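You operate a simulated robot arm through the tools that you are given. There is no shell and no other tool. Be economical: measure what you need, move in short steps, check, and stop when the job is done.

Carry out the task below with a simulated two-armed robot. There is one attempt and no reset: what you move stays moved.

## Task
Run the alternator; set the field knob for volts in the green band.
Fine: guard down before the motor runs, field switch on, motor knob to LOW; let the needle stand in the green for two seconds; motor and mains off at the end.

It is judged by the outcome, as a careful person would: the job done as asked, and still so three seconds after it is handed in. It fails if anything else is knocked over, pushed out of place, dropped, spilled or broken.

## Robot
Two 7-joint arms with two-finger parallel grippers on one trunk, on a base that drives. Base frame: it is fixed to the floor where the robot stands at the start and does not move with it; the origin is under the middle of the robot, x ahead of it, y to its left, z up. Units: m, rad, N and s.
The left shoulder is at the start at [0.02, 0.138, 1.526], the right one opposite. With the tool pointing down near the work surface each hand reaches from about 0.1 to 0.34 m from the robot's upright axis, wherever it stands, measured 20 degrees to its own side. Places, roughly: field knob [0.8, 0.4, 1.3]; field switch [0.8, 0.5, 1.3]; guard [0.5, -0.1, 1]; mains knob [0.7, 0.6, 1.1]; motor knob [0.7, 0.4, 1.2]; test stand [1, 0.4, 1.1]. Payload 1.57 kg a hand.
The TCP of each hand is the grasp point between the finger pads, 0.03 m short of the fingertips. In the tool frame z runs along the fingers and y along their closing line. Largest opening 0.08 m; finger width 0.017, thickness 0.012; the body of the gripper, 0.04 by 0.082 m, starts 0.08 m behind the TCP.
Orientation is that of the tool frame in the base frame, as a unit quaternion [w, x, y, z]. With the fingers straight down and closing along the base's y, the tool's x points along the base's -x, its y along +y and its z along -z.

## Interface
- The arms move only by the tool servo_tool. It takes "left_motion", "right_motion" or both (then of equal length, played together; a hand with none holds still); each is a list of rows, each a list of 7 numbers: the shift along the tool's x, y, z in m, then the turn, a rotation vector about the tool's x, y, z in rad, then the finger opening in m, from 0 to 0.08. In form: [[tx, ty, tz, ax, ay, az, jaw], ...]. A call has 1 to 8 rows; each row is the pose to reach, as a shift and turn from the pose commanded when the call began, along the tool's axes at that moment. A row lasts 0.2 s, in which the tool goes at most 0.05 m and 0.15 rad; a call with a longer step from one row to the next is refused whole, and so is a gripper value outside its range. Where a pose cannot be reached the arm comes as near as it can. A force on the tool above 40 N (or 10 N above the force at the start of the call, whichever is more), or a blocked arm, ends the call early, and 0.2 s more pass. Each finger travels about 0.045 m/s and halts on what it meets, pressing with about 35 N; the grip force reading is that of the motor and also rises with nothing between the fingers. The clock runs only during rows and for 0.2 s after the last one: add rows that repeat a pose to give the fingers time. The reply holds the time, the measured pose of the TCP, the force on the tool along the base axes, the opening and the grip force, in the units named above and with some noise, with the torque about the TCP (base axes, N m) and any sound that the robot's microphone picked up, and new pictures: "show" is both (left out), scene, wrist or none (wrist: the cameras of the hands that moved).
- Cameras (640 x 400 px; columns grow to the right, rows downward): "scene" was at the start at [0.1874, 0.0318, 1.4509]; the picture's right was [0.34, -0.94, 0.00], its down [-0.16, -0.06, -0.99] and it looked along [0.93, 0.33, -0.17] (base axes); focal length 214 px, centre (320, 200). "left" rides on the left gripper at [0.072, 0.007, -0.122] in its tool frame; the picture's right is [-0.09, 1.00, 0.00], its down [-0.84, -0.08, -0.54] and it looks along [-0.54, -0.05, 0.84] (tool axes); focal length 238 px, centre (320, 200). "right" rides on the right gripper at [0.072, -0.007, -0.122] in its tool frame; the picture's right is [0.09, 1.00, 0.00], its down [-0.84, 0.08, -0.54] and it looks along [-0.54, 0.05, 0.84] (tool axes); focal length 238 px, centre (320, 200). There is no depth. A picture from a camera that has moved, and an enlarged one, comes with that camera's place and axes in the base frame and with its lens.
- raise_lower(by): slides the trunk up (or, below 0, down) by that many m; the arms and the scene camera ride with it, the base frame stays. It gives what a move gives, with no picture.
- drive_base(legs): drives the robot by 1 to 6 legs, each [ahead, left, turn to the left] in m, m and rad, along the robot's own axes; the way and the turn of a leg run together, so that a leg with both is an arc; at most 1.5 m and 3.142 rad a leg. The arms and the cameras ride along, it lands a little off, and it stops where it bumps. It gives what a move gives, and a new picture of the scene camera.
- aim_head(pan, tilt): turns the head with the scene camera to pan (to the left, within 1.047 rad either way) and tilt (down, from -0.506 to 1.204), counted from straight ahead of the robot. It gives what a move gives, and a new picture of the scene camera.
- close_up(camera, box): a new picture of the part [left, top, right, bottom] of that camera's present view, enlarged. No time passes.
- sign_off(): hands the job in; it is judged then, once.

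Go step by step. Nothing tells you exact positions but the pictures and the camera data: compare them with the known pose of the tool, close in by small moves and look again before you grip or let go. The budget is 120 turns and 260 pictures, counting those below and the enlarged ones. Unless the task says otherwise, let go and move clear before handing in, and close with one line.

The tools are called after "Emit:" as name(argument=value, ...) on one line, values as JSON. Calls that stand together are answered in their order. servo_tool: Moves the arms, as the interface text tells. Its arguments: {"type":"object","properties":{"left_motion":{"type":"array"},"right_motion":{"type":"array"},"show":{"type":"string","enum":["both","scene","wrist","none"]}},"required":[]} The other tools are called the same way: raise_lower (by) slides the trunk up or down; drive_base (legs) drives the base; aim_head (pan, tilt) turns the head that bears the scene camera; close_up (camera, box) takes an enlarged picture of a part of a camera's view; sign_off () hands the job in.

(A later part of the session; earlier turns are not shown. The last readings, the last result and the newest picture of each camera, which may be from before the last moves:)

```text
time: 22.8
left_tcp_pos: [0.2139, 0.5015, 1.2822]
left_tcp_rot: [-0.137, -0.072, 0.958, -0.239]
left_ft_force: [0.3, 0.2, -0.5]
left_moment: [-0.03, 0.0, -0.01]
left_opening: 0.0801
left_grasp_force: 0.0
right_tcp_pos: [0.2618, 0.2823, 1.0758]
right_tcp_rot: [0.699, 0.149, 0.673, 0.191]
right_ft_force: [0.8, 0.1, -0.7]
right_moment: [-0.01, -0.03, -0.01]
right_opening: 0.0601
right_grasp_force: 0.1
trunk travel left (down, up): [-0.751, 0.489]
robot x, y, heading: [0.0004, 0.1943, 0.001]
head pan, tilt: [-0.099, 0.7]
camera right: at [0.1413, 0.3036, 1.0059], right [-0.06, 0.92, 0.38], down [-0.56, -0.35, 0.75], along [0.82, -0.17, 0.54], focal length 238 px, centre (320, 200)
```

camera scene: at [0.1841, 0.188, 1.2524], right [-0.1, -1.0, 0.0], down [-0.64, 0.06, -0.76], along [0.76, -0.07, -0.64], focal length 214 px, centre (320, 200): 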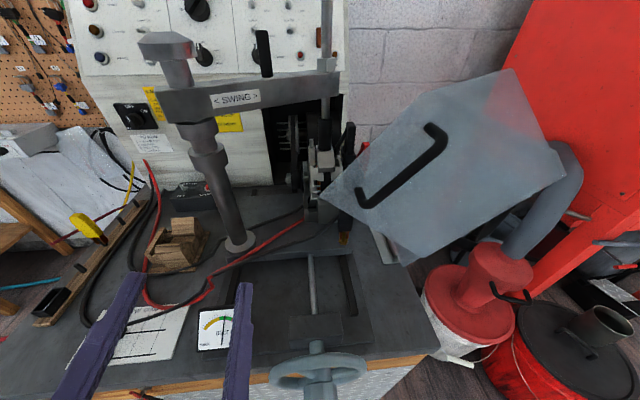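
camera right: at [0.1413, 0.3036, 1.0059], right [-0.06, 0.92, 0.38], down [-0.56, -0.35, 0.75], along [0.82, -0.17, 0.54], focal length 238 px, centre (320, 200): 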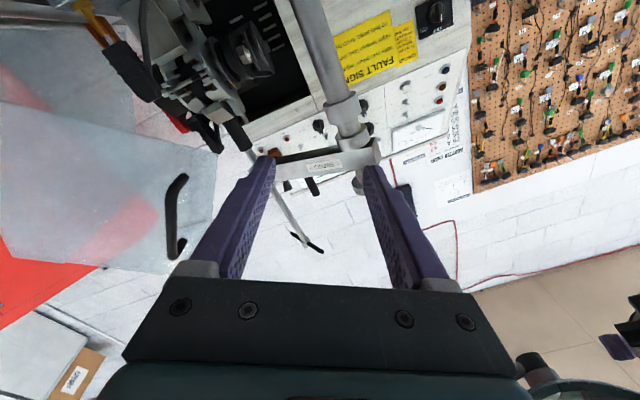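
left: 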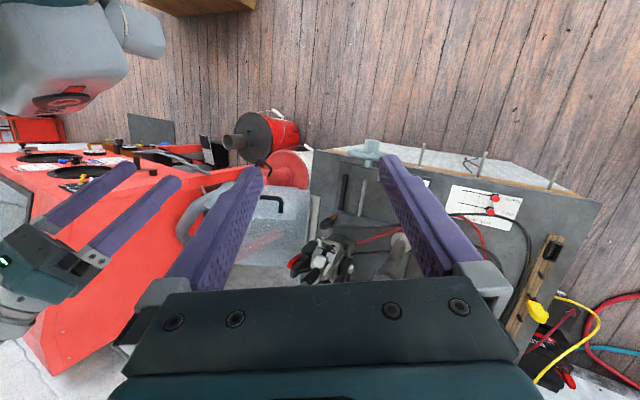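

The view is clear now. The handle's upper leg is at about (0.37–0.405, 0.051, 1.163); I'll close the right fingers, place them to the right of that leg and push the guard over.

Emit:
servo_tool(right_motion=[[-0.033, -0.031, -0.001, 0, 0, -0.11, 0.03], [-0.066, -0.062, -0.003, 0, 0, -0.22, 0.0], [-0.099, -0.093, -0.004, 0, 0, -0.33, 0.0], [-0.132, -0.125, -0.005, 0, 0, -0.44, 0.0], [-0.165, -0.156, -0.007, 0, 0, -0.55, 0.0], [-0.197, -0.187, -0.008, 0, 0, -0.65, 0.0], [-0.197, -0.187, -0.008, 0, 0, -0.65, 0.0]], show="both")

```text
time: 24.4
left_tcp_pos: [0.2133, 0.5017, 1.2833]
left_tcp_rot: [-0.138, -0.071, 0.958, -0.239]
left_ft_force: [-0.1, 0.5, -0.5]
left_moment: [-0.02, 0.02, 0.01]
left_opening: 0.0799
left_grasp_force: 0.0
right_tcp_pos: [0.2619, 0.0266, 1.1653]
right_tcp_rot: [0.722, -0.073, 0.686, -0.044]
right_ft_force: [-0.2, -0.5, 0.0]
right_moment: [0.02, -0.01, 0.01]
right_opening: 0.0001
right_grasp_force: 20.9
trunk travel left (down, up): [-0.751, 0.489]
robot x, y, heading: [-0.0013, 0.1922, 0.003]
head pan, tilt: [-0.099, 0.7]
camera scene: at [0.1841, 0.188, 1.2524], right [-0.1, -1.0, 0.0], down [-0.64, 0.06, -0.76], along [0.76, -0.07, -0.64], focal length 214 px, centre (320, 200)
camera right: at [0.1438, 0.0015, 1.0909], right [-0.03, 0.97, -0.26], down [-0.59, 0.19, 0.79], along [0.81, 0.18, 0.56], focal length 238 px, centre (320, 200)
```

scene: 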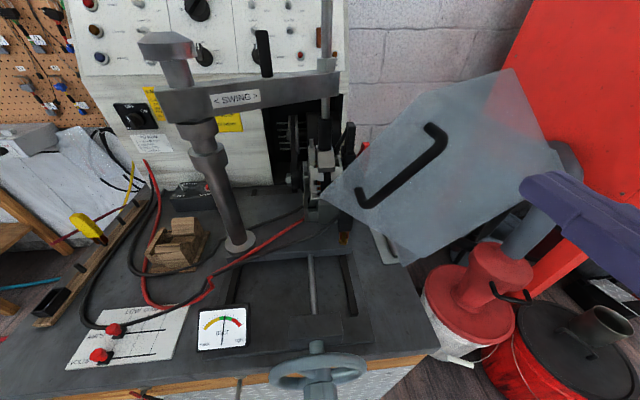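
right: 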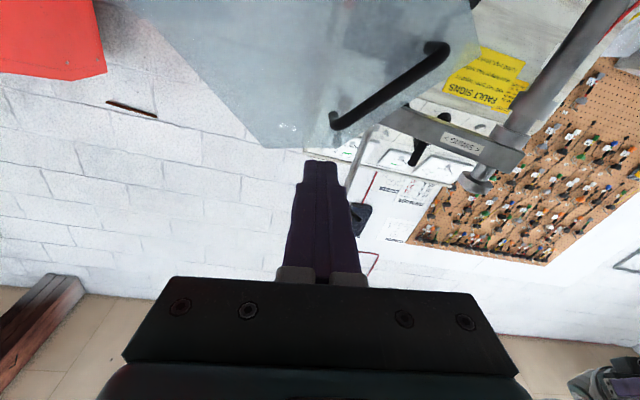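

By the wrist view the leg is nearer y≈0.045, so I shift right a bit and then advance beside it.

Emit:
servo_tool(right_motion=[[0.006, -0.018, 0, 0, 0, 0, 0.0], [0.01, -0.017, 0.035, 0, 0, 0, 0.0], [0.013, -0.017, 0.07, 0, 0, 0, 0.0], [0.017, -0.016, 0.1015, 0, 0, 0, 0.0], [0.017, -0.016, 0.1015, 0, 0, 0, 0.0]], show="both")

```text
time: 25.6
left_tcp_pos: [0.213, 0.5006, 1.2831]
left_tcp_rot: [-0.138, -0.071, 0.958, -0.239]
left_ft_force: [-0.5, 0.4, 0.5]
left_moment: [0.01, -0.03, 0.0]
left_opening: 0.0798
left_grasp_force: 0.1
right_tcp_pos: [0.3675, 0.0128, 1.1521]
right_tcp_rot: [0.722, -0.073, 0.686, -0.043]
right_ft_force: [-0.6, -0.1, 0.3]
right_moment: [-0.01, 0.01, -0.01]
right_opening: 0.0
right_grasp_force: 21.9
trunk travel left (down, up): [-0.751, 0.489]
robot x, y, heading: [-0.0001, 0.1947, -0.001]
head pan, tilt: [-0.099, 0.7]
camera scene: at [0.1841, 0.188, 1.2524], right [-0.1, -1.0, 0.0], down [-0.64, 0.06, -0.76], along [0.76, -0.07, -0.64], focal length 214 px, centre (320, 200)
camera right: at [0.2487, -0.0122, 1.0778], right [-0.03, 0.97, -0.26], down [-0.59, 0.19, 0.79], along [0.81, 0.18, 0.56], focal length 238 px, centre (320, 200)
```

scene: 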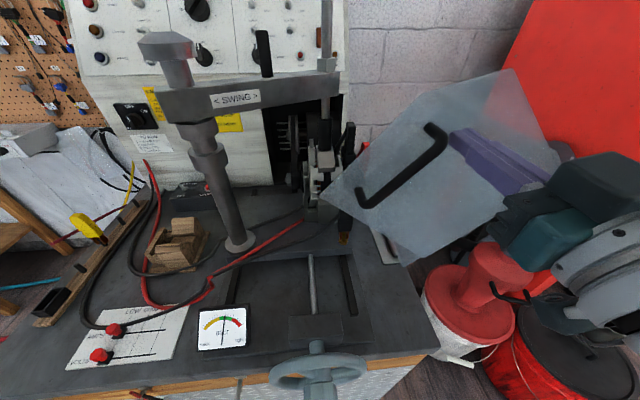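
right: 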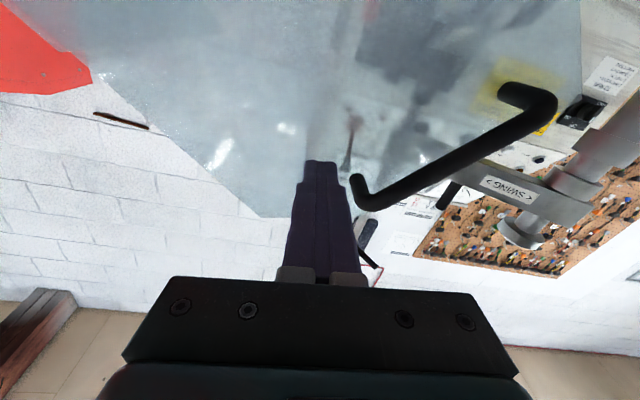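

The fingers sit just to the right of the leg. Now push along the arc.

Emit:
servo_tool(right_motion=[[-0.0045, 0.0137, 0, 0, 0, -0.05, 0.0], [-0.0087, 0.0271, 0, 0, 0, -0.1, 0.0], [-0.009, 0.041, 0, 0, 0, -0.15, 0.0], [-0.0091, 0.0547, 0, 0, 0, -0.2, 0.0], [-0.008, 0.0685, 0, 0, 0, -0.25, 0.0], [-0.0067, 0.0822, 0, 0, 0, -0.3, 0.0], [-0.004, 0.0956, 0, 0, 0, -0.35, 0.0], [-0.0016, 0.109, 0, 0, 0, -0.4, 0.0]], show="both")

```text
time: 27.4
left_tcp_pos: [0.2133, 0.5006, 1.2835]
left_tcp_rot: [-0.137, -0.073, 0.958, -0.239]
left_ft_force: [0.5, 0.2, 0.0]
left_moment: [0.0, 0.03, 0.02]
left_opening: 0.0802
left_grasp_force: 0.0
right_tcp_pos: [0.3585, 0.1193, 1.138]
right_tcp_rot: [0.699, -0.21, 0.657, -0.186]
right_ft_force: [-0.5, 0.0, -0.5]
right_moment: [-0.02, 0.02, 0.02]
right_opening: 0.0
right_grasp_force: 21.5
trunk travel left (down, up): [-0.751, 0.489]
robot x, y, heading: [-0.0023, 0.1976, -0.001]
head pan, tilt: [-0.099, 0.7]
camera scene: at [0.1841, 0.188, 1.2524], right [-0.1, -1.0, 0.0], down [-0.64, 0.06, -0.76], along [0.76, -0.07, -0.64], focal length 214 px, centre (320, 200)
camera right: at [0.2414, 0.0688, 1.0766], right [-0.01, 0.79, -0.61], down [-0.6, 0.49, 0.64], along [0.8, 0.37, 0.47], focal length 238 px, centre (320, 200)
```

scene: 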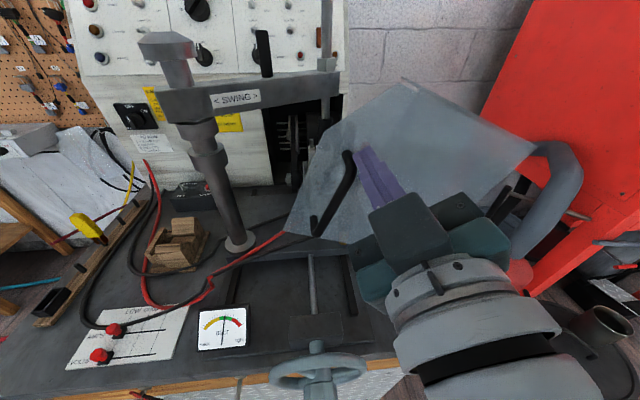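
right: 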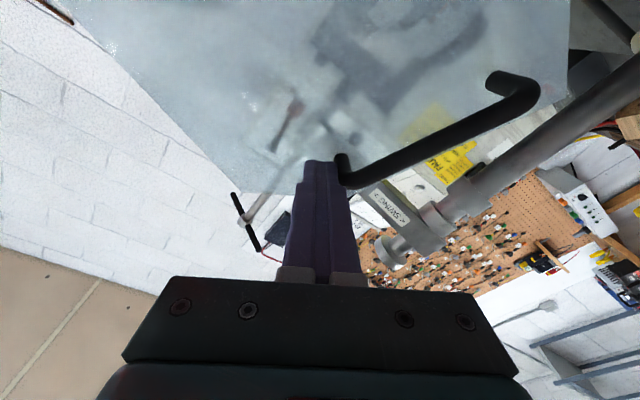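

It moves freely. Continuing the arc until it meets its stop.

Emit:
servo_tool(right_motion=[[0.0005, 0.017, 0.003, 0, 0, -0.06, 0.0], [0, 0.034, 0.005, 0, 0, -0.12, 0.0], [0.0004, 0.0509, 0.005, 0, 0, -0.18, 0.0], [0.0019, 0.0679, 0.005, 0, 0, -0.24, 0.0], [0.0044, 0.0846, 0.005, 0, 0, -0.3, 0.0], [0.0079, 0.1012, 0.005, 0, 0, -0.36, 0.0]], show="both")

```text
time: 28.8
left_tcp_pos: [0.2134, 0.5012, 1.2821]
left_tcp_rot: [-0.138, -0.073, 0.958, -0.239]
left_ft_force: [-0.9, 0.2, -0.1]
left_moment: [-0.01, 0.03, 0.0]
left_opening: 0.0799
left_grasp_force: 0.1
right_tcp_pos: [0.3627, 0.2037, 1.0774]
right_tcp_rot: [0.655, -0.323, 0.61, -0.308]
right_ft_force: [0.0, 0.7, 0.0]
right_moment: [-0.01, 0.01, -0.04]
right_opening: 0.0
right_grasp_force: 21.2
trunk travel left (down, up): [-0.751, 0.489]
robot x, y, heading: [-0.0013, 0.1976, 0.001]
head pan, tilt: [-0.099, 0.7]
camera scene: at [0.1841, 0.188, 1.2524], right [-0.1, -1.0, 0.0], down [-0.64, 0.06, -0.76], along [0.76, -0.07, -0.64], focal length 214 px, centre (320, 200)
camera right: at [0.2458, 0.1345, 1.0357], right [0.01, 0.52, -0.85], down [-0.6, 0.69, 0.41], along [0.8, 0.5, 0.32], focal length 238 px, centre (320, 200)
```

scene: 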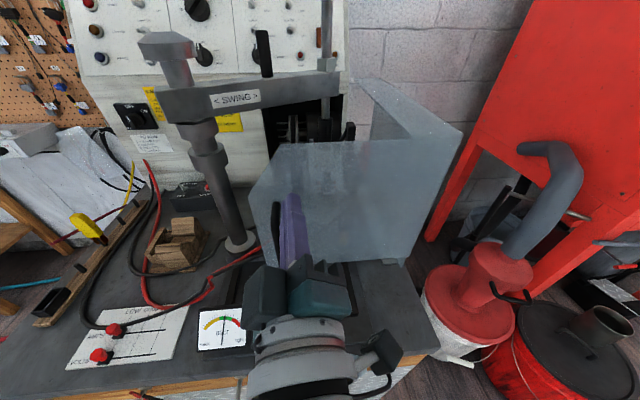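
right: 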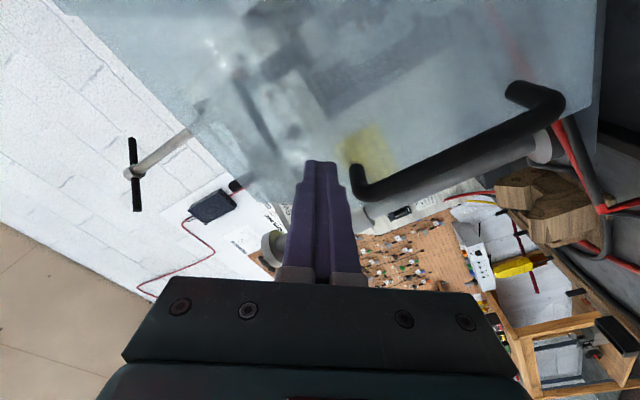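

Almost shut. I nudge it further until it meets the stop.

Emit:
servo_tool(right_motion=[[-0.001, 0.01, 0, 0, 0, -0.03, 0.0], [-0.0017, 0.02, 0, 0, 0, -0.06, 0.0], [-0.0019, 0.03, 0, 0, 0, -0.1, 0.0], [-0.0015, 0.04, 0, 0, 0, -0.13, 0.0], [-0.0012, 0.05, 0, 0, 0, -0.16, 0.0], [0.0005, 0.06, 0, 0, 0, -0.2, 0.0]], show="both")

```text
time: 29.4
left_tcp_pos: [0.2132, 0.5009, 1.2823]
left_tcp_rot: [-0.138, -0.072, 0.958, -0.241]
left_ft_force: [-0.4, -1.2, -0.1]
left_moment: [-0.02, -0.04, 0.01]
left_opening: 0.08
left_grasp_force: 0.1
right_tcp_pos: [0.3638, 0.2129, 1.0707]
right_tcp_rot: [0.649, -0.334, 0.596, -0.335]
right_ft_force: [-8.1, -8.5, 8.8]
right_moment: [0.04, -0.07, -0.01]
right_opening: 0.0
right_grasp_force: 20.8
trunk travel left (down, up): [-0.751, 0.489]
robot x, y, heading: [-0.0026, 0.1953, 0.001]
head pan, tilt: [-0.099, 0.7]
stopped in row 3 (right hand): the force on the tool passed its limit at 51 N (the readings are from after the stop); the commanded pose is now the measured one
camera scene: at [0.183, 0.1867, 1.2523], right [-0.1, -1.0, 0.0], down [-0.64, 0.06, -0.76], along [0.76, -0.08, -0.64], focal length 214 px, centre (320, 200)
camera right: at [0.2463, 0.1442, 1.0289], right [0.04, 0.47, -0.88], down [-0.59, 0.72, 0.36], along [0.8, 0.5, 0.31], focal length 238 px, centre (320, 200)
```

scene: 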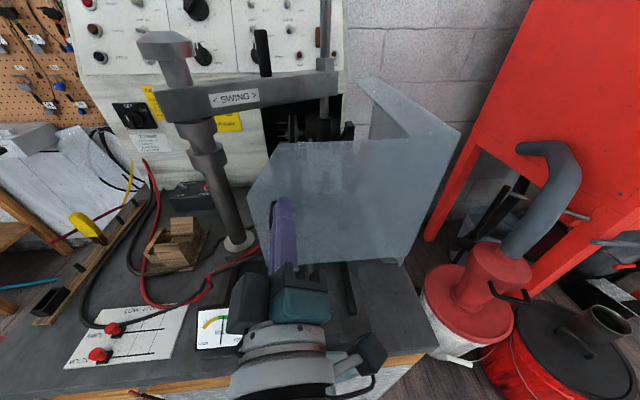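
right: 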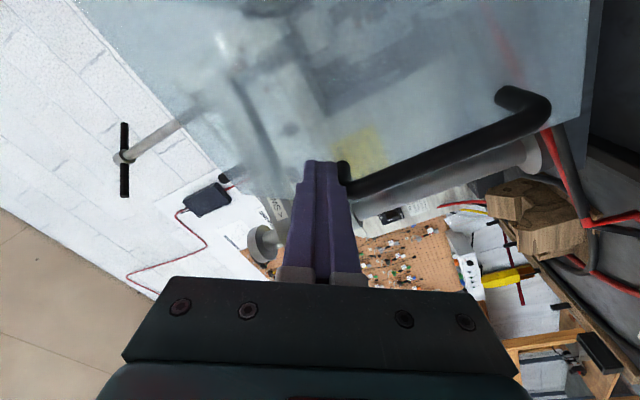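

The stop was reached, the hood is down. I retract the right hand and look at the panel.

Emit:
servo_tool(right_motion=[[0, -0.008, 0, 0, 0, 0, 0.0], [0, -0.01, -0.04, 0, 0, 0, 0.0], [0, -0.01, -0.08, 0, 0, 0, 0.0], [0, -0.01, -0.12, 0, 0, 0, 0.0], [-0.01, -0.055, -0.125, 0, 0, 0.1, 0.0], [-0.02, -0.1, -0.13, 0, 0, 0.2, 0.0], [-0.03, -0.145, -0.13, 0, 0, 0.3, 0.0]], show="none")

Emit:
raise_lower(by=0.05)

Emit:
aim_head(pan=0.35, tilt=0.25)

```text
time: 30.9
left_tcp_pos: [0.2125, 0.5003, 1.2834]
left_tcp_rot: [-0.139, -0.073, 0.958, -0.239]
left_ft_force: [0.8, -0.7, 0.9]
left_moment: [-0.01, -0.03, -0.01]
left_opening: 0.0802
left_grasp_force: 0.1
right_tcp_pos: [0.2276, 0.1706, 1.1537]
right_tcp_rot: [0.672, -0.283, 0.632, -0.262]
right_ft_force: [-1.4, -4.5, -8.8]
right_moment: [0.04, -0.96, 0.49]
right_opening: 0.0
right_grasp_force: 21.6
trunk travel left (down, up): [-0.751, 0.489]
robot x, y, heading: [0.0005, 0.199, 0.001]
head pan, tilt: [-0.099, 0.7]
stopped in row 7 (right hand): the force on the tool passed its limit at 116 N (the readings are from after the stop); the commanded pose is now the measured one
```

```text
time: 31.8
left_tcp_pos: [0.213, 0.5006, 1.3325]
left_tcp_rot: [-0.138, -0.072, 0.958, -0.239]
left_ft_force: [1.2, -0.6, 0.4]
left_moment: [0.02, -0.01, -0.01]
left_opening: 0.0801
left_grasp_force: 0.1
right_tcp_pos: [0.2278, 0.1699, 1.2037]
right_tcp_rot: [0.672, -0.284, 0.632, -0.262]
right_ft_force: [-0.7, -3.6, -20.6]
right_moment: [-0.11, -2.19, 0.37]
right_opening: 0.0002
right_grasp_force: 21.2
trunk travel left (down, up): [-0.801, 0.439]
robot x, y, heading: [-0.0021, 0.1961, 0.004]
head pan, tilt: [-0.099, 0.7]
```

```text
time: 32.7
left_tcp_pos: [0.2119, 0.5003, 1.3319]
left_tcp_rot: [-0.138, -0.072, 0.958, -0.239]
left_ft_force: [-0.2, 0.7, 0.0]
left_moment: [0.06, -0.01, 0.01]
left_opening: 0.0801
left_grasp_force: 0.1
right_tcp_pos: [0.2282, 0.1699, 1.2047]
right_tcp_rot: [0.672, -0.284, 0.632, -0.261]
right_ft_force: [7.9, 14.3, -26.8]
right_moment: [-0.84, -2.59, -1.57]
right_opening: 0.0
right_grasp_force: 21.0
trunk travel left (down, up): [-0.801, 0.439]
robot x, y, heading: [0.001, 0.1951, 0.005]
head pan, tilt: [0.351, 0.25]
camera scene: at [0.1871, 0.2275, 1.3432], right [0.34, -0.94, 0.0], down [-0.23, -0.08, -0.97], along [0.91, 0.33, -0.25], focal length 214 px, centre (320, 200)
```

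scene: 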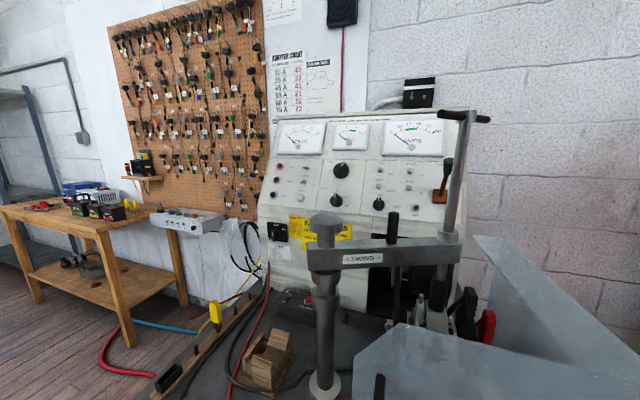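

The right hand bumped the robot's own body while withdrawing. I ease it down, forward and right.

Emit:
servo_tool(right_motion=[[0.015, 0.015, 0.02, 0, 0, 0, 0.0], [0.03, 0.03, 0.03, 0, 0, 0, 0.0], [0.06, 0.02, 0.03, 0, 0, 0, 0.0], [0.1, -0.01, 0.03, 0, 0, 0, 0.0], [0.13, -0.035, 0.03, 0, 0, 0, 0.0]], show="wrist")

Emit:
close_up(camera="scene", box=[250, 100, 480, 270])

```text
time: 33.9
left_tcp_pos: [0.2142, 0.501, 1.3347]
left_tcp_rot: [-0.138, -0.072, 0.958, -0.239]
left_ft_force: [-1.0, 0.6, 0.3]
left_moment: [-0.04, 0.0, -0.04]
left_opening: 0.0801
left_grasp_force: 0.0
right_tcp_pos: [0.2684, 0.0512, 1.1397]
right_tcp_rot: [0.673, -0.283, 0.632, -0.261]
right_ft_force: [0.4, -0.3, 0.5]
right_moment: [-0.01, 0.01, -0.02]
right_opening: 0.0001
right_grasp_force: 21.4
trunk travel left (down, up): [-0.801, 0.439]
robot x, y, heading: [-0.0018, 0.1917, 0.007]
head pan, tilt: [0.351, 0.25]
camera right: at [0.1509, -0.0099, 1.09], right [0.0, 0.64, -0.77], down [-0.6, 0.62, 0.51], along [0.8, 0.46, 0.38], focal length 238 px, centre (320, 200)
```

right: 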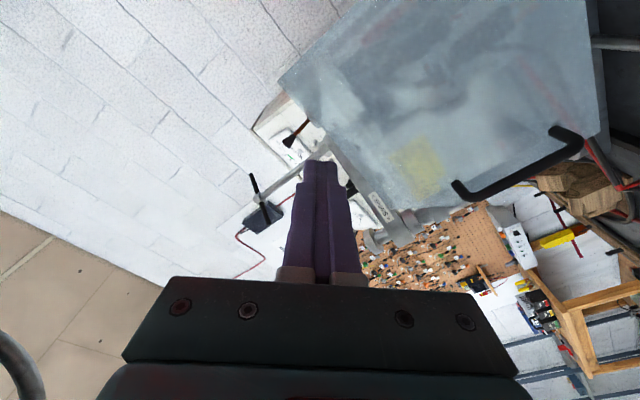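

```text
2.35 times, centred on (365, 185) of scene
camera zoom: at [0.1869, 0.2282, 1.3433], right [0.34, -0.94, 0.0], down [-0.23, -0.09, -0.97], along [0.91, 0.33, -0.25], focal length 505 px, centre (214, 235)
```

zoom: 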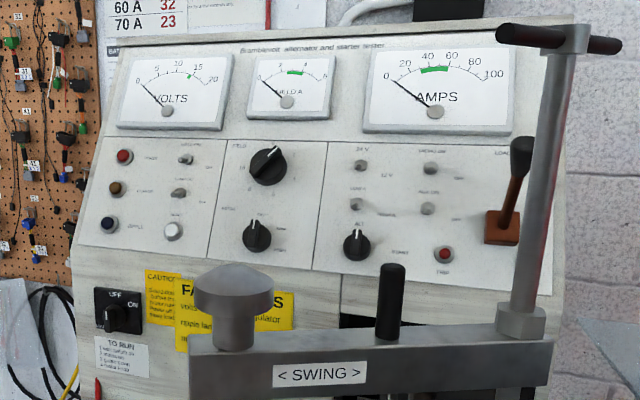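

The panel is readable; there is a "TO RUN" card. I zoom in on it and on the controls.

Emit:
close_up(camera="scene", box=[255, 210, 325, 275])

Emit:
close_up(camera="scene", box=[265, 150, 385, 225])

```text
6.15 times, centred on (290, 242) of scene
camera zoom: at [0.1869, 0.2282, 1.3433], right [0.34, -0.94, 0.0], down [-0.23, -0.09, -0.97], along [0.91, 0.33, -0.25], focal length 1320 px, centre (505, -62)
```

zoom: 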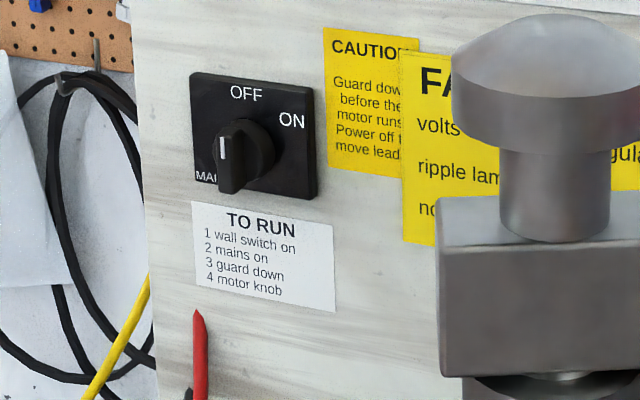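

```text
5.33 times, centred on (325, 188) of scene
camera zoom: at [0.1869, 0.2282, 1.3433], right [0.34, -0.94, 0.0], down [-0.23, -0.09, -0.97], along [0.91, 0.33, -0.25], focal length 1144 px, centre (293, 267)
```

zoom: 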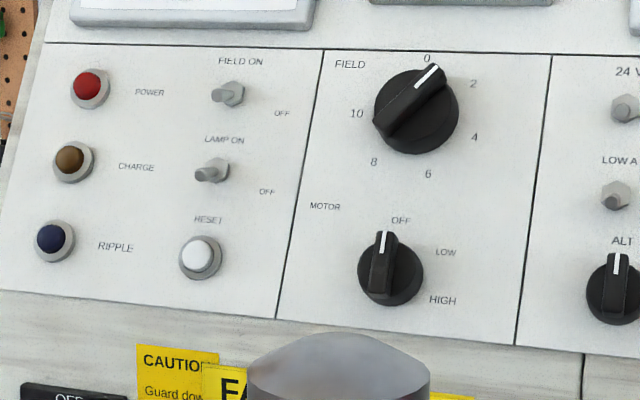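

The card says step 1 is "wall switch on". I look for the wall switch near the black boxes on the wall.

Emit:
close_up(camera="scene", box=[360, 60, 480, 135])

Emit:
close_up(camera="scene", box=[255, 0, 375, 120])

Emit:
close_up(camera="scene", box=[340, 110, 460, 225])

```text
5.33 times, centred on (420, 98) of scene
camera zoom: at [0.1869, 0.2282, 1.3433], right [0.34, -0.94, 0.0], down [-0.23, -0.09, -0.97], along [0.91, 0.33, -0.25], focal length 1144 px, centre (-213, 747)
```

zoom: 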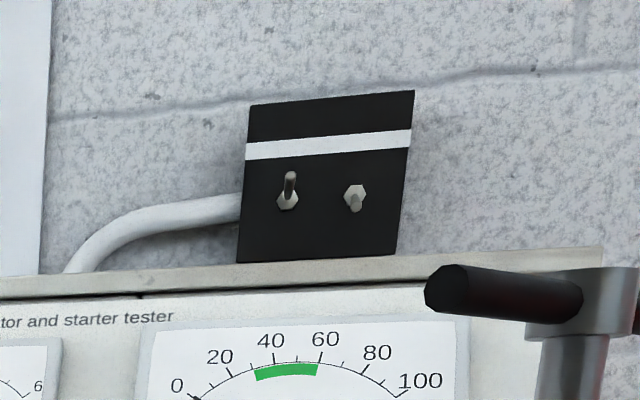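

```text
3.33 times, centred on (315, 60) of scene
camera zoom: at [0.1869, 0.2282, 1.3433], right [0.34, -0.94, 0.0], down [-0.23, -0.09, -0.97], along [0.91, 0.33, -0.25], focal length 715 px, centre (337, 667)
```

zoom: 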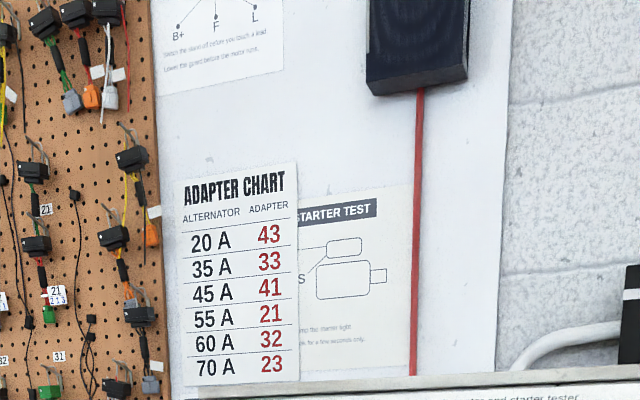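

```text
3.48 times, centred on (400, 168) of scene
camera zoom: at [0.1869, 0.2282, 1.3433], right [0.34, -0.94, 0.0], down [-0.23, -0.09, -0.97], along [0.91, 0.33, -0.25], focal length 746 px, centre (42, 313)
```

zoom: 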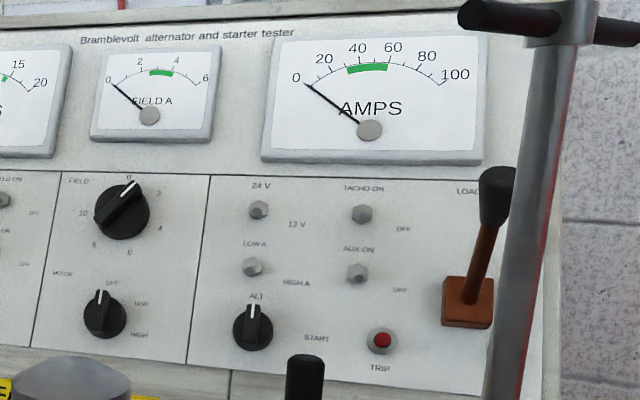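

Wall switch is the two-toggle box above the panel: left up, right down. I'll check the clearance between my base and the table by looking down.

Emit:
aim_head(pan=0.0, tilt=1.2)

Emit:
aim_head(pan=0.9, tilt=0.8)

```text
time: 35.2
left_tcp_pos: [0.2126, 0.4999, 1.3326]
left_tcp_rot: [-0.138, -0.072, 0.958, -0.24]
left_ft_force: [-0.5, -0.4, -0.6]
left_moment: [0.01, 0.01, 0.03]
left_opening: 0.0799
left_grasp_force: 0.0
right_tcp_pos: [0.2682, 0.0525, 1.1392]
right_tcp_rot: [0.673, -0.283, 0.632, -0.262]
right_ft_force: [0.0, -0.3, -0.6]
right_moment: [-0.02, -0.01, 0.0]
right_opening: 0.0003
right_grasp_force: 21.2
trunk travel left (down, up): [-0.801, 0.439]
robot x, y, heading: [-0.0002, 0.1969, 0.006]
head pan, tilt: [0.0, 1.201]
camera scene: at [0.1552, 0.1961, 1.2665], right [0.0, -1.0, 0.0], down [-0.93, 0.0, -0.36], along [0.36, 0.0, -0.93], focal length 214 px, centre (320, 200)
```

scene: 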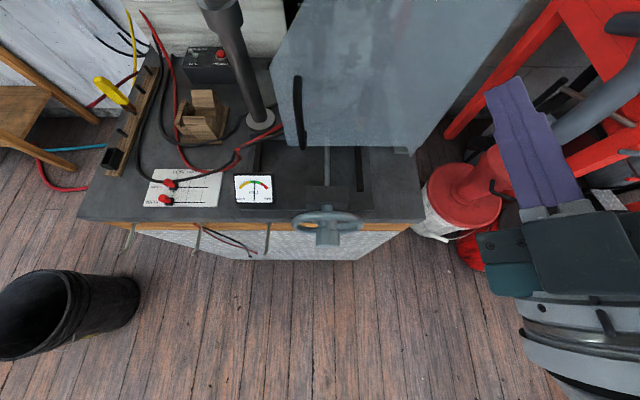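

```text
time: 36.4
left_tcp_pos: [0.213, 0.5012, 1.3333]
left_tcp_rot: [-0.138, -0.072, 0.958, -0.24]
left_ft_force: [0.9, -0.5, -0.5]
left_moment: [-0.01, -0.01, 0.03]
left_opening: 0.0797
left_grasp_force: 0.0
right_tcp_pos: [0.2684, 0.0522, 1.1396]
right_tcp_rot: [0.673, -0.282, 0.632, -0.262]
right_ft_force: [-0.6, -1.0, 0.0]
right_moment: [-0.01, -0.01, 0.03]
right_opening: 0.0
right_grasp_force: 21.4
trunk travel left (down, up): [-0.801, 0.439]
robot x, y, heading: [0.0004, 0.1954, 0.001]
head pan, tilt: [0.901, 0.799]
camera scene: at [0.1493, 0.2592, 1.2941], right [0.78, -0.62, 0.0], down [-0.45, -0.56, -0.7], along [0.43, 0.55, -0.72], focal length 214 px, centre (320, 200)
```

scene: 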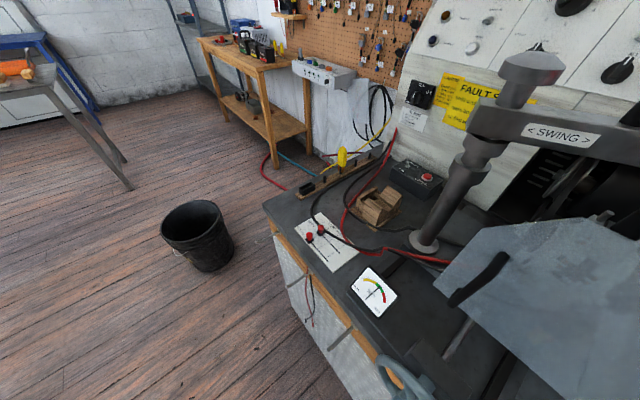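

Table front edge is at x≈0.26 with free space; a bucket stands near (0.05, 1.2). Now turn the left hand to point forward.

Emit:
servo_tool(left_motion=[[-0.011, -0.002, -0.003, -0.0212, -0.1392, 0.0395, 0.06], [-0.022, -0.004, -0.006, -0.0424, -0.2784, 0.079, 0.04], [-0.033, -0.006, -0.009, -0.0636, -0.4176, 0.1185, 0.03], [-0.044, -0.008, -0.012, -0.0848, -0.5568, 0.158, 0.02], [-0.055, -0.01, -0.014, -0.106, -0.696, 0.1975, 0.02], [-0.066, -0.013, -0.016, -0.1272, -0.8352, 0.237, 0.02], [-0.076, -0.016, -0.018, -0.1484, -0.9744, 0.2765, 0.02]], show="none")

```text
time: 37.3
left_tcp_pos: [0.2669, 0.5225, 1.3306]
left_tcp_rot: [0.086, -0.129, 0.96, -0.234]
left_ft_force: [0.4, 1.2, 0.5]
left_moment: [0.0, 0.0, 0.0]
left_opening: 0.0199
left_grasp_force: 0.0
right_tcp_pos: [0.2681, 0.0525, 1.1398]
right_tcp_rot: [0.673, -0.282, 0.632, -0.261]
right_ft_force: [0.1, 0.3, 0.4]
right_moment: [0.0, -0.01, 0.02]
right_opening: 0.0
right_grasp_force: 21.1
trunk travel left (down, up): [-0.801, 0.439]
robot x, y, heading: [-0.0026, 0.1944, 0.006]
head pan, tilt: [0.901, 0.799]
stopped in row 4 (left hand): the arm was blocked; the commanded pose is now the measured one
```

The left arm was blocked, maybe by the head or a joint limit. I move the hand forward and outward first, with a picture, then turn.

Emit:
servo_tool(left_motion=[[-0.033, 0.007, 0, 0, 0, 0, 0.02], [-0.066, 0.0133, 0, 0, 0, 0, 0.02], [-0.09, 0.018, 0, 0, -0.1, 0, 0.02], [-0.09, 0.018, 0, 0, -0.22, 0, 0.02], [-0.09, 0.018, 0, 0, -0.36, 0, 0.02], [-0.09, 0.018, 0, 0, -0.5, 0, 0.02]], show="both")

```text
time: 38.7
left_tcp_pos: [0.35, 0.5639, 1.3324]
left_tcp_rot: [0.323, -0.182, 0.908, -0.194]
left_ft_force: [0.3, 0.4, 0.3]
left_moment: [-0.01, 0.02, 0.0]
left_opening: 0.0201
left_grasp_force: 0.1
right_tcp_pos: [0.2682, 0.0517, 1.1394]
right_tcp_rot: [0.673, -0.282, 0.632, -0.261]
right_ft_force: [-0.4, 0.1, 0.4]
right_moment: [-0.04, -0.03, 0.0]
right_opening: 0.0001
right_grasp_force: 21.4
trunk travel left (down, up): [-0.801, 0.439]
robot x, y, heading: [0.0002, 0.1954, -0.003]
head pan, tilt: [0.901, 0.799]
camera scene: at [0.1493, 0.2592, 1.2942], right [0.78, -0.62, 0.0], down [-0.44, -0.56, -0.7], along [0.43, 0.55, -0.72], focal length 214 px, centre (320, 200)
camera left: at [0.2176, 0.5665, 1.3793], right [-0.14, 0.9, -0.42], down [0.27, 0.44, 0.86], along [0.95, 0.01, -0.3], focal length 238 px, centre (320, 200)
```

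scene: 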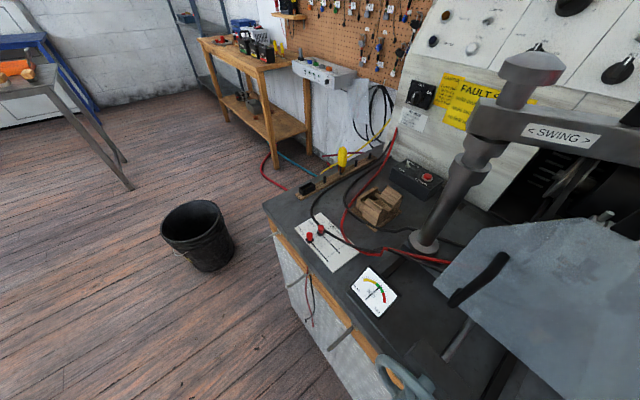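
left: 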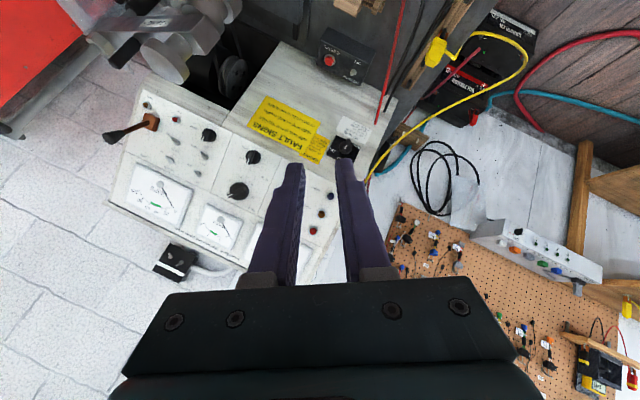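

Triangulated: mains knob ≈(0.72, 0.566, 1.07), field knob ≈(0.793, 0.380, 1.269), motor knob ≈(0.752, 0.382, 1.19), field toggle ≈(0.81, 0.50, 1.275). I finish turning the left hand forward.

Emit:
servo_tool(left_motion=[[0, 0, 0, -0.002, -0.108, 0.07, 0.05], [0, 0, 0, -0.004, -0.216, 0.139, 0.05], [0, 0, 0, -0.006, -0.324, 0.208, 0.05], [0, 0, 0, -0.009, -0.432, 0.278, 0.05], [0, 0, 0, -0.011, -0.54, 0.347, 0.05], [0, 0, 0, -0.013, -0.649, 0.417, 0.05], [0, 0, 0, -0.016, -0.757, 0.486, 0.05], [0, 0, 0, -0.018, -0.865, 0.556, 0.05]], show="none")

Emit:
raise_lower(by=-0.15)

Emit:
servo_tool(left_motion=[[0, 0, 0.02, 0, 0, 0, 0.05]], show="wrist")

```text
time: 40.5
left_tcp_pos: [0.3488, 0.5643, 1.3321]
left_tcp_rot: [0.707, 0.001, 0.707, 0.0]
left_ft_force: [-0.1, 0.1, 0.4]
left_moment: [-0.01, -0.01, 0.02]
left_opening: 0.05
left_grasp_force: 0.0
right_tcp_pos: [0.2685, 0.0536, 1.1402]
right_tcp_rot: [0.673, -0.283, 0.632, -0.262]
right_ft_force: [-0.1, -0.7, 0.1]
right_moment: [0.01, -0.01, -0.01]
right_opening: 0.0002
right_grasp_force: 21.2
trunk travel left (down, up): [-0.801, 0.439]
robot x, y, heading: [0.0013, 0.1993, -0.003]
head pan, tilt: [0.901, 0.799]
```

```text
time: 42.3
left_tcp_pos: [0.3476, 0.5643, 1.1822]
left_tcp_rot: [0.706, 0.001, 0.708, -0.001]
left_ft_force: [-1.0, -0.2, 0.1]
left_moment: [0.01, -0.01, 0.02]
left_opening: 0.0501
left_grasp_force: 0.1
right_tcp_pos: [0.2681, 0.0525, 0.9906]
right_tcp_rot: [0.673, -0.283, 0.632, -0.261]
right_ft_force: [0.0, -0.4, 0.5]
right_moment: [0.04, 0.01, -0.02]
right_opening: 0.0
right_grasp_force: 20.9
trunk travel left (down, up): [-0.651, 0.589]
robot x, y, heading: [-0.0022, 0.1948, -0.001]
head pan, tilt: [0.901, 0.799]
```

```text
time: 42.7
left_tcp_pos: [0.3674, 0.5664, 1.1832]
left_tcp_rot: [0.706, 0.0, 0.708, 0.001]
left_ft_force: [0.1, 0.3, 0.7]
left_moment: [0.0, -0.01, -0.02]
left_opening: 0.0501
left_grasp_force: 0.1
right_tcp_pos: [0.2681, 0.0538, 0.9895]
right_tcp_rot: [0.673, -0.282, 0.632, -0.263]
right_ft_force: [-0.2, 0.3, -0.2]
right_moment: [-0.05, -0.03, 0.0]
right_opening: 0.0
right_grasp_force: 21.7
trunk travel left (down, up): [-0.651, 0.589]
robot x, y, heading: [-0.0052, 0.1958, 0.001]
head pan, tilt: [0.901, 0.799]
camera left: at [0.2468, 0.5736, 1.1104], right [0.0, 1.0, 0.09], down [-0.54, -0.08, 0.84], along [0.84, -0.05, 0.54], focal length 238 px, centre (320, 200)
```

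left: 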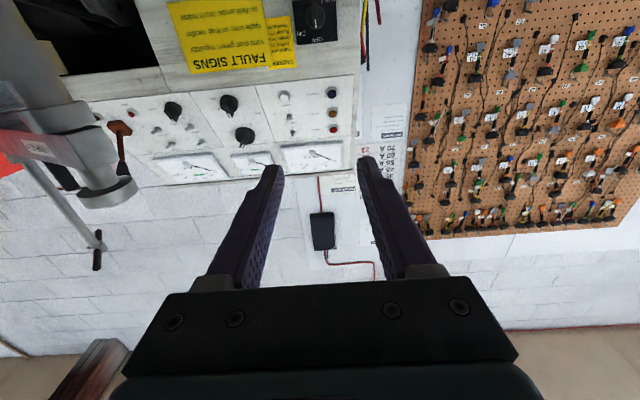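

The left hand points straight ahead. I reach down and forward toward the mains knob to see how far the arm gets.

Emit:
servo_tool(left_motion=[[0.02, 0, 0.042, 0, 0, 0, 0.05], [0.04, 0, 0.084, 0, 0, 0, 0.05], [0.06, 0, 0.126, 0, 0, 0, 0.05], [0.08, 0, 0.168, 0, 0, 0, 0.05], [0.1, 0, 0.21, 0, 0, 0, 0.05], [0.113, 0, 0.25, 0, 0, 0, 0.05]], show="both")

```text
time: 44.1
left_tcp_pos: [0.6074, 0.5637, 1.0727]
left_tcp_rot: [0.707, 0.001, 0.707, -0.001]
left_ft_force: [-0.6, 0.1, 0.1]
left_moment: [0.01, 0.0, -0.06]
left_opening: 0.0499
left_grasp_force: 0.1
left hand out of reach, approached as far as the arm can: row 6
right_tcp_pos: [0.2681, 0.0538, 0.9886]
right_tcp_rot: [0.673, -0.282, 0.632, -0.261]
right_ft_force: [0.1, 1.8, 0.2]
right_moment: [-0.01, -0.01, -0.06]
right_opening: 0.0
right_grasp_force: 21.4
trunk travel left (down, up): [-0.651, 0.589]
robot x, y, heading: [0.0017, 0.1977, -0.003]
head pan, tilt: [0.901, 0.799]
camera scene: at [0.1485, 0.2603, 1.1441], right [0.78, -0.62, 0.0], down [-0.45, -0.56, -0.7], along [0.43, 0.55, -0.72], focal length 214 px, centre (320, 200)
camera left: at [0.4865, 0.5716, 1.0004], right [0.0, 1.0, 0.09], down [-0.54, -0.07, 0.84], along [0.84, -0.05, 0.54], focal length 238 px, centre (320, 200)
```

scene: 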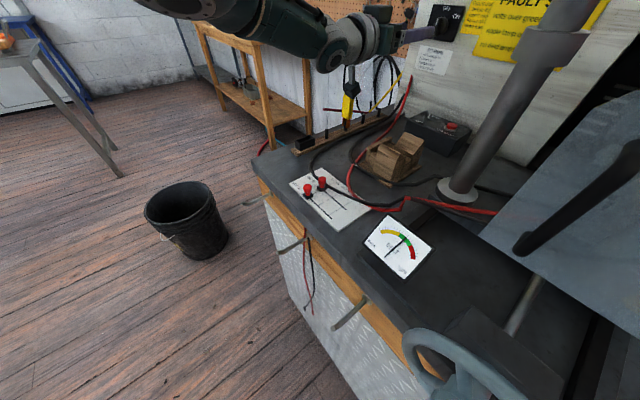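
left: 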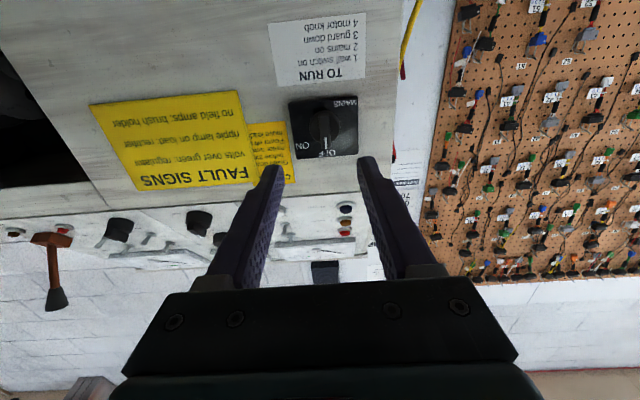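

The reach ends at x≈0.61, so I must drive closer. First I draw the left hand back and tuck the right hand aside of the guard.

Emit:
servo_tool(left_motion=[[0, 0, -0.04, 0, 0, 0, 0.05], [0, 0, -0.08, 0, 0, 0, 0.05], [0, 0, -0.12, 0, 0, 0, 0.05], [0, 0, -0.16, 0, 0, 0, 0.05], [0, 0, -0.16, 0, 0, 0, 0.05]], right_motion=[[0.018, -0.033, -0.01, 0, 0, 0, 0.0], [0.036, -0.066, -0.02, 0, 0, 0, 0.0], [0.054, -0.099, -0.035, 0, 0, 0, 0.0], [0.072, -0.13, -0.05, 0, 0, 0, 0.0], [0.086, -0.155, -0.06, 0, 0, 0, 0.0]], show="none")

Emit:
drive_base(legs=[[0, 0.15, 0]])

Emit:
aim_head(pan=0.0, tilt=0.8)

```text
time: 45.3
left_tcp_pos: [0.4476, 0.5641, 1.0723]
left_tcp_rot: [0.707, 0.001, 0.708, -0.001]
left_ft_force: [0.2, -0.2, 1.0]
left_moment: [0.0, 0.0, -0.03]
left_opening: 0.05
left_grasp_force: 0.1
right_tcp_pos: [0.2156, -0.1179, 1.0389]
right_tcp_rot: [0.673, -0.283, 0.631, -0.261]
right_ft_force: [0.1, 0.3, -0.4]
right_moment: [0.01, 0.04, 0.0]
right_opening: 0.0
right_grasp_force: 21.4
trunk travel left (down, up): [-0.651, 0.589]
robot x, y, heading: [0.0015, 0.1985, -0.002]
head pan, tilt: [0.901, 0.799]
```

```text
time: 46.6
left_tcp_pos: [0.4469, 0.7151, 1.072]
left_tcp_rot: [0.706, 0.0, 0.708, 0.0]
left_ft_force: [-0.1, -0.2, 0.5]
left_moment: [0.01, 0.01, 0.0]
left_opening: 0.0501
left_grasp_force: 0.1
right_tcp_pos: [0.215, 0.0315, 1.0385]
right_tcp_rot: [0.673, -0.282, 0.631, -0.262]
right_ft_force: [-0.3, 0.1, 0.9]
right_moment: [0.02, 0.02, 0.02]
right_opening: 0.0
right_grasp_force: 21.8
trunk travel left (down, up): [-0.651, 0.589]
robot x, y, heading: [-0.0032, 0.3479, 0.004]
head pan, tilt: [0.901, 0.799]
camera scene: at [0.1489, 0.4102, 1.1442], right [0.79, -0.62, 0.0], down [-0.44, -0.56, -0.7], along [0.43, 0.55, -0.72], focal length 214 px, centre (320, 200)
```

scene: 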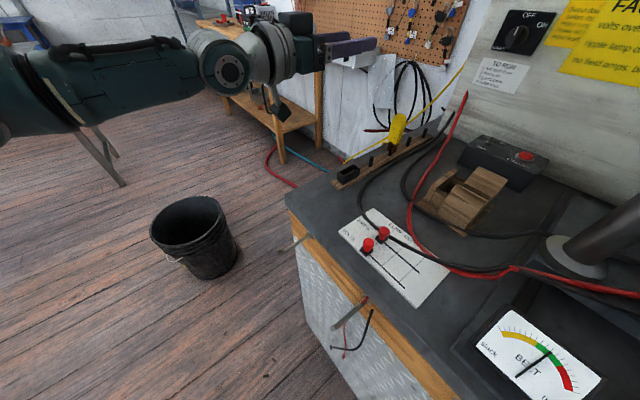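

```text
time: 47.8
left_tcp_pos: [0.447, 0.7157, 1.0714]
left_tcp_rot: [0.706, -0.001, 0.708, 0.0]
left_ft_force: [0.8, -0.4, -0.7]
left_moment: [-0.01, 0.02, 0.0]
left_opening: 0.0501
left_grasp_force: 0.0
right_tcp_pos: [0.2156, 0.0328, 1.0378]
right_tcp_rot: [0.673, -0.284, 0.631, -0.261]
right_ft_force: [0.3, -0.2, -0.3]
right_moment: [0.01, -0.01, 0.01]
right_opening: 0.0
right_grasp_force: 21.3
trunk travel left (down, up): [-0.651, 0.589]
robot x, y, heading: [-0.0017, 0.3438, 0.001]
head pan, tilt: [0.0, 0.799]
camera scene: at [0.1796, 0.347, 1.1442], right [0.0, -1.0, 0.0], down [-0.72, 0.0, -0.7], along [0.7, 0.0, -0.72], focal length 214 px, centre (320, 200)
```

scene: 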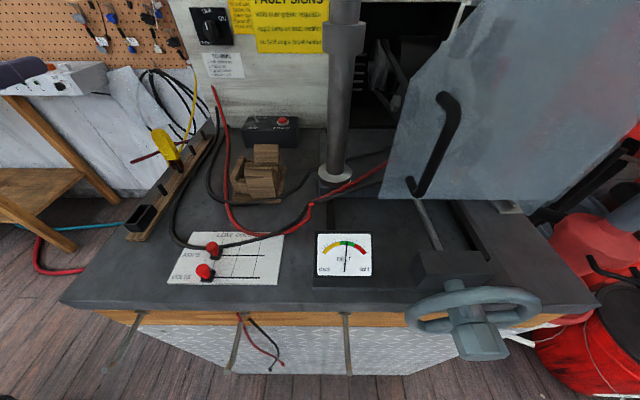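

I drive forward gently to find how close the base can get.

Emit:
drive_base(legs=[[0.08, 0, 0]])

```text
time: 48.9
left_tcp_pos: [0.5278, 0.7147, 1.0697]
left_tcp_rot: [0.706, 0.0, 0.708, 0.0]
left_ft_force: [-0.4, -0.1, 0.1]
left_moment: [-0.02, -0.01, -0.03]
left_opening: 0.0496
left_grasp_force: 0.0
right_tcp_pos: [0.2962, 0.0325, 1.0387]
right_tcp_rot: [0.673, -0.283, 0.632, -0.261]
right_ft_force: [-0.4, 0.3, 0.2]
right_moment: [-0.03, -0.01, 0.02]
right_opening: 0.0
right_grasp_force: 21.8
trunk travel left (down, up): [-0.651, 0.589]
robot x, y, heading: [0.0758, 0.3483, 0.003]
head pan, tilt: [0.0, 0.799]
camera scene: at [0.2607, 0.3468, 1.1442], right [0.0, -1.0, 0.0], down [-0.72, 0.0, -0.7], along [0.7, 0.0, -0.72], focal length 214 px, centre (320, 200)
```

scene: 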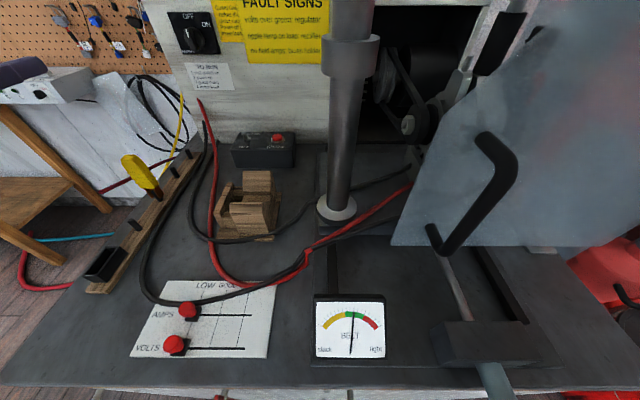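

No bump. I pull the right hand back a little and drive a bit further.

Emit:
servo_tool(right_motion=[[0, 0, -0.03, 0, 0, 0, 0.0], [0.02, -0.02, -0.05, 0, 0, 0, 0.0]], show="none")

Emit:
drive_base(legs=[[0.06, 0, 0]])

```text
time: 49.5
left_tcp_pos: [0.5276, 0.7144, 1.072]
left_tcp_rot: [0.706, 0.0, 0.708, 0.0]
left_ft_force: [0.8, -0.3, -0.2]
left_moment: [0.01, 0.0, 0.01]
left_opening: 0.0499
left_grasp_force: 0.1
right_tcp_pos: [0.2476, 0.0024, 1.0344]
right_tcp_rot: [0.673, -0.282, 0.632, -0.262]
right_ft_force: [-1.4, 0.9, 0.5]
right_moment: [-0.03, -0.04, 0.06]
right_opening: 0.0
right_grasp_force: 21.0
trunk travel left (down, up): [-0.651, 0.589]
robot x, y, heading: [0.0788, 0.3458, 0.003]
head pan, tilt: [0.0, 0.799]
```

```text
time: 50.5
left_tcp_pos: [0.5881, 0.7147, 1.0722]
left_tcp_rot: [0.706, 0.001, 0.708, -0.001]
left_ft_force: [0.1, -0.1, 0.4]
left_moment: [-0.02, 0.04, 0.0]
left_opening: 0.0502
left_grasp_force: 0.0
right_tcp_pos: [0.307, 0.003, 1.0354]
right_tcp_rot: [0.672, -0.283, 0.632, -0.262]
right_ft_force: [-0.1, -0.2, -0.2]
right_moment: [0.0, 0.01, -0.04]
right_opening: 0.0002
right_grasp_force: 21.5
trunk travel left (down, up): [-0.651, 0.589]
robot x, y, heading: [0.1433, 0.3424, 0.0]
head pan, tilt: [0.0, 0.799]
camera scene: at [0.3195, 0.3471, 1.1442], right [0.0, -1.0, 0.0], down [-0.72, 0.0, -0.7], along [0.7, 0.0, -0.72], focal length 214 px, centre (320, 200)
```

scene: 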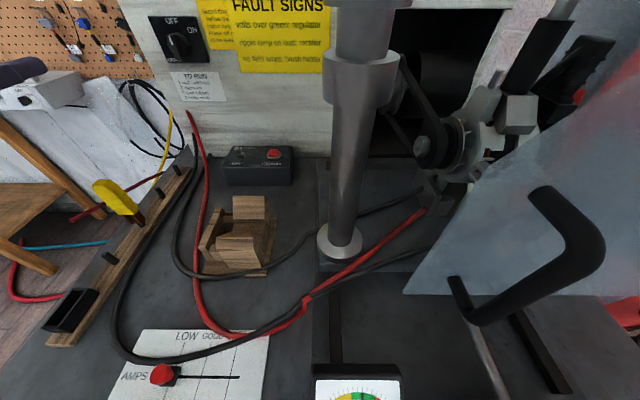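

No contact, and now well within reach. I shift left slightly, then bring the left hand before the mains knob.

Emit:
drive_base(legs=[[0, 0.07, 0]])

Emit:
servo_tool(left_motion=[[0, -0.045, 0, 0, 0, 0, 0.05], [0, -0.09, 0, 0, 0, 0, 0.05], [0, -0.135, 0, 0, 0, 0, 0.05], [0, -0.18, 0, 0, 0, 0, 0.05], [0, -0.215, 0, 0, 0, 0, 0.05], [0, -0.215, 0.0, 0, 0, 0, 0.05]], show="both")

```text
time: 51.5
left_tcp_pos: [0.5866, 0.7878, 1.0712]
left_tcp_rot: [0.706, -0.001, 0.708, 0.001]
left_ft_force: [0.4, -0.1, 0.0]
left_moment: [-0.02, 0.02, 0.0]
left_opening: 0.0499
left_grasp_force: 0.0
right_tcp_pos: [0.307, 0.0754, 1.0351]
right_tcp_rot: [0.673, -0.282, 0.632, -0.26]
right_ft_force: [0.2, 0.7, -0.9]
right_moment: [0.02, -0.02, -0.01]
right_opening: 0.0
right_grasp_force: 21.4
trunk travel left (down, up): [-0.651, 0.589]
robot x, y, heading: [0.1402, 0.419, 0.006]
head pan, tilt: [0.0, 0.799]
camera scene: at [0.3192, 0.4191, 1.1442], right [0.0, -1.0, 0.0], down [-0.72, 0.0, -0.7], along [0.7, 0.0, -0.72], focal length 214 px, centre (320, 200)
```

scene: 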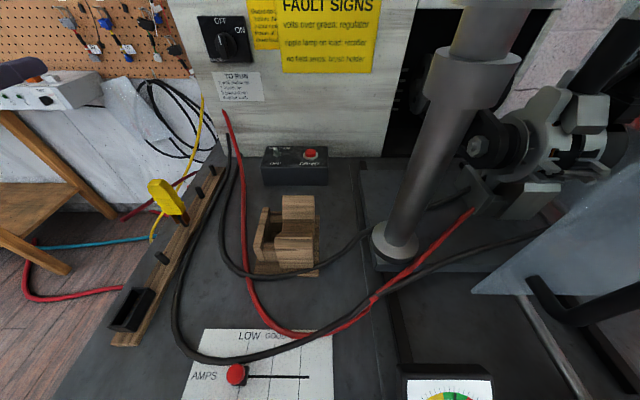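

```text
time: 52.9
left_tcp_pos: [0.587, 0.5787, 1.0718]
left_tcp_rot: [0.706, 0.0, 0.708, 0.0]
left_ft_force: [-0.3, -0.8, -0.7]
left_moment: [-0.01, -0.01, -0.01]
left_opening: 0.0498
left_grasp_force: 0.0
right_tcp_pos: [0.3089, 0.0757, 1.036]
right_tcp_rot: [0.673, -0.284, 0.632, -0.26]
right_ft_force: [0.9, -0.5, 0.9]
right_moment: [0.03, 0.0, -0.06]
right_opening: 0.0003
right_grasp_force: 21.5
trunk travel left (down, up): [-0.651, 0.589]
robot x, y, heading: [0.141, 0.4168, 0.0]
head pan, tilt: [0.0, 0.799]
camera scene: at [0.3192, 0.419, 1.1442], right [0.0, -1.0, 0.0], down [-0.72, 0.0, -0.7], along [0.7, 0.0, -0.72], focal length 214 px, centre (320, 200)
camera left: at [0.4655, 0.5858, 0.9993], right [0.0, 1.0, 0.09], down [-0.54, -0.08, 0.84], along [0.84, -0.05, 0.54], focal length 238 px, centre (320, 200)
```

scene: 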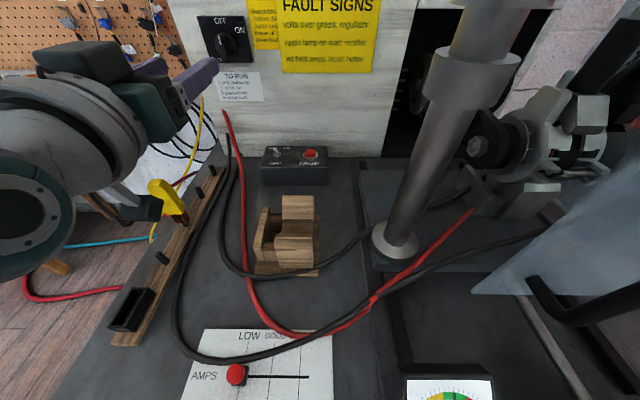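
left: 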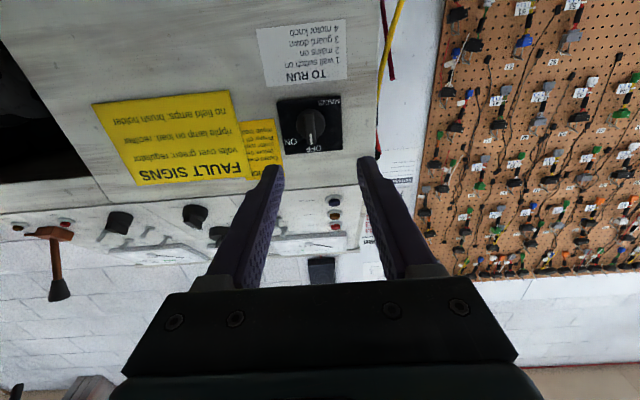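

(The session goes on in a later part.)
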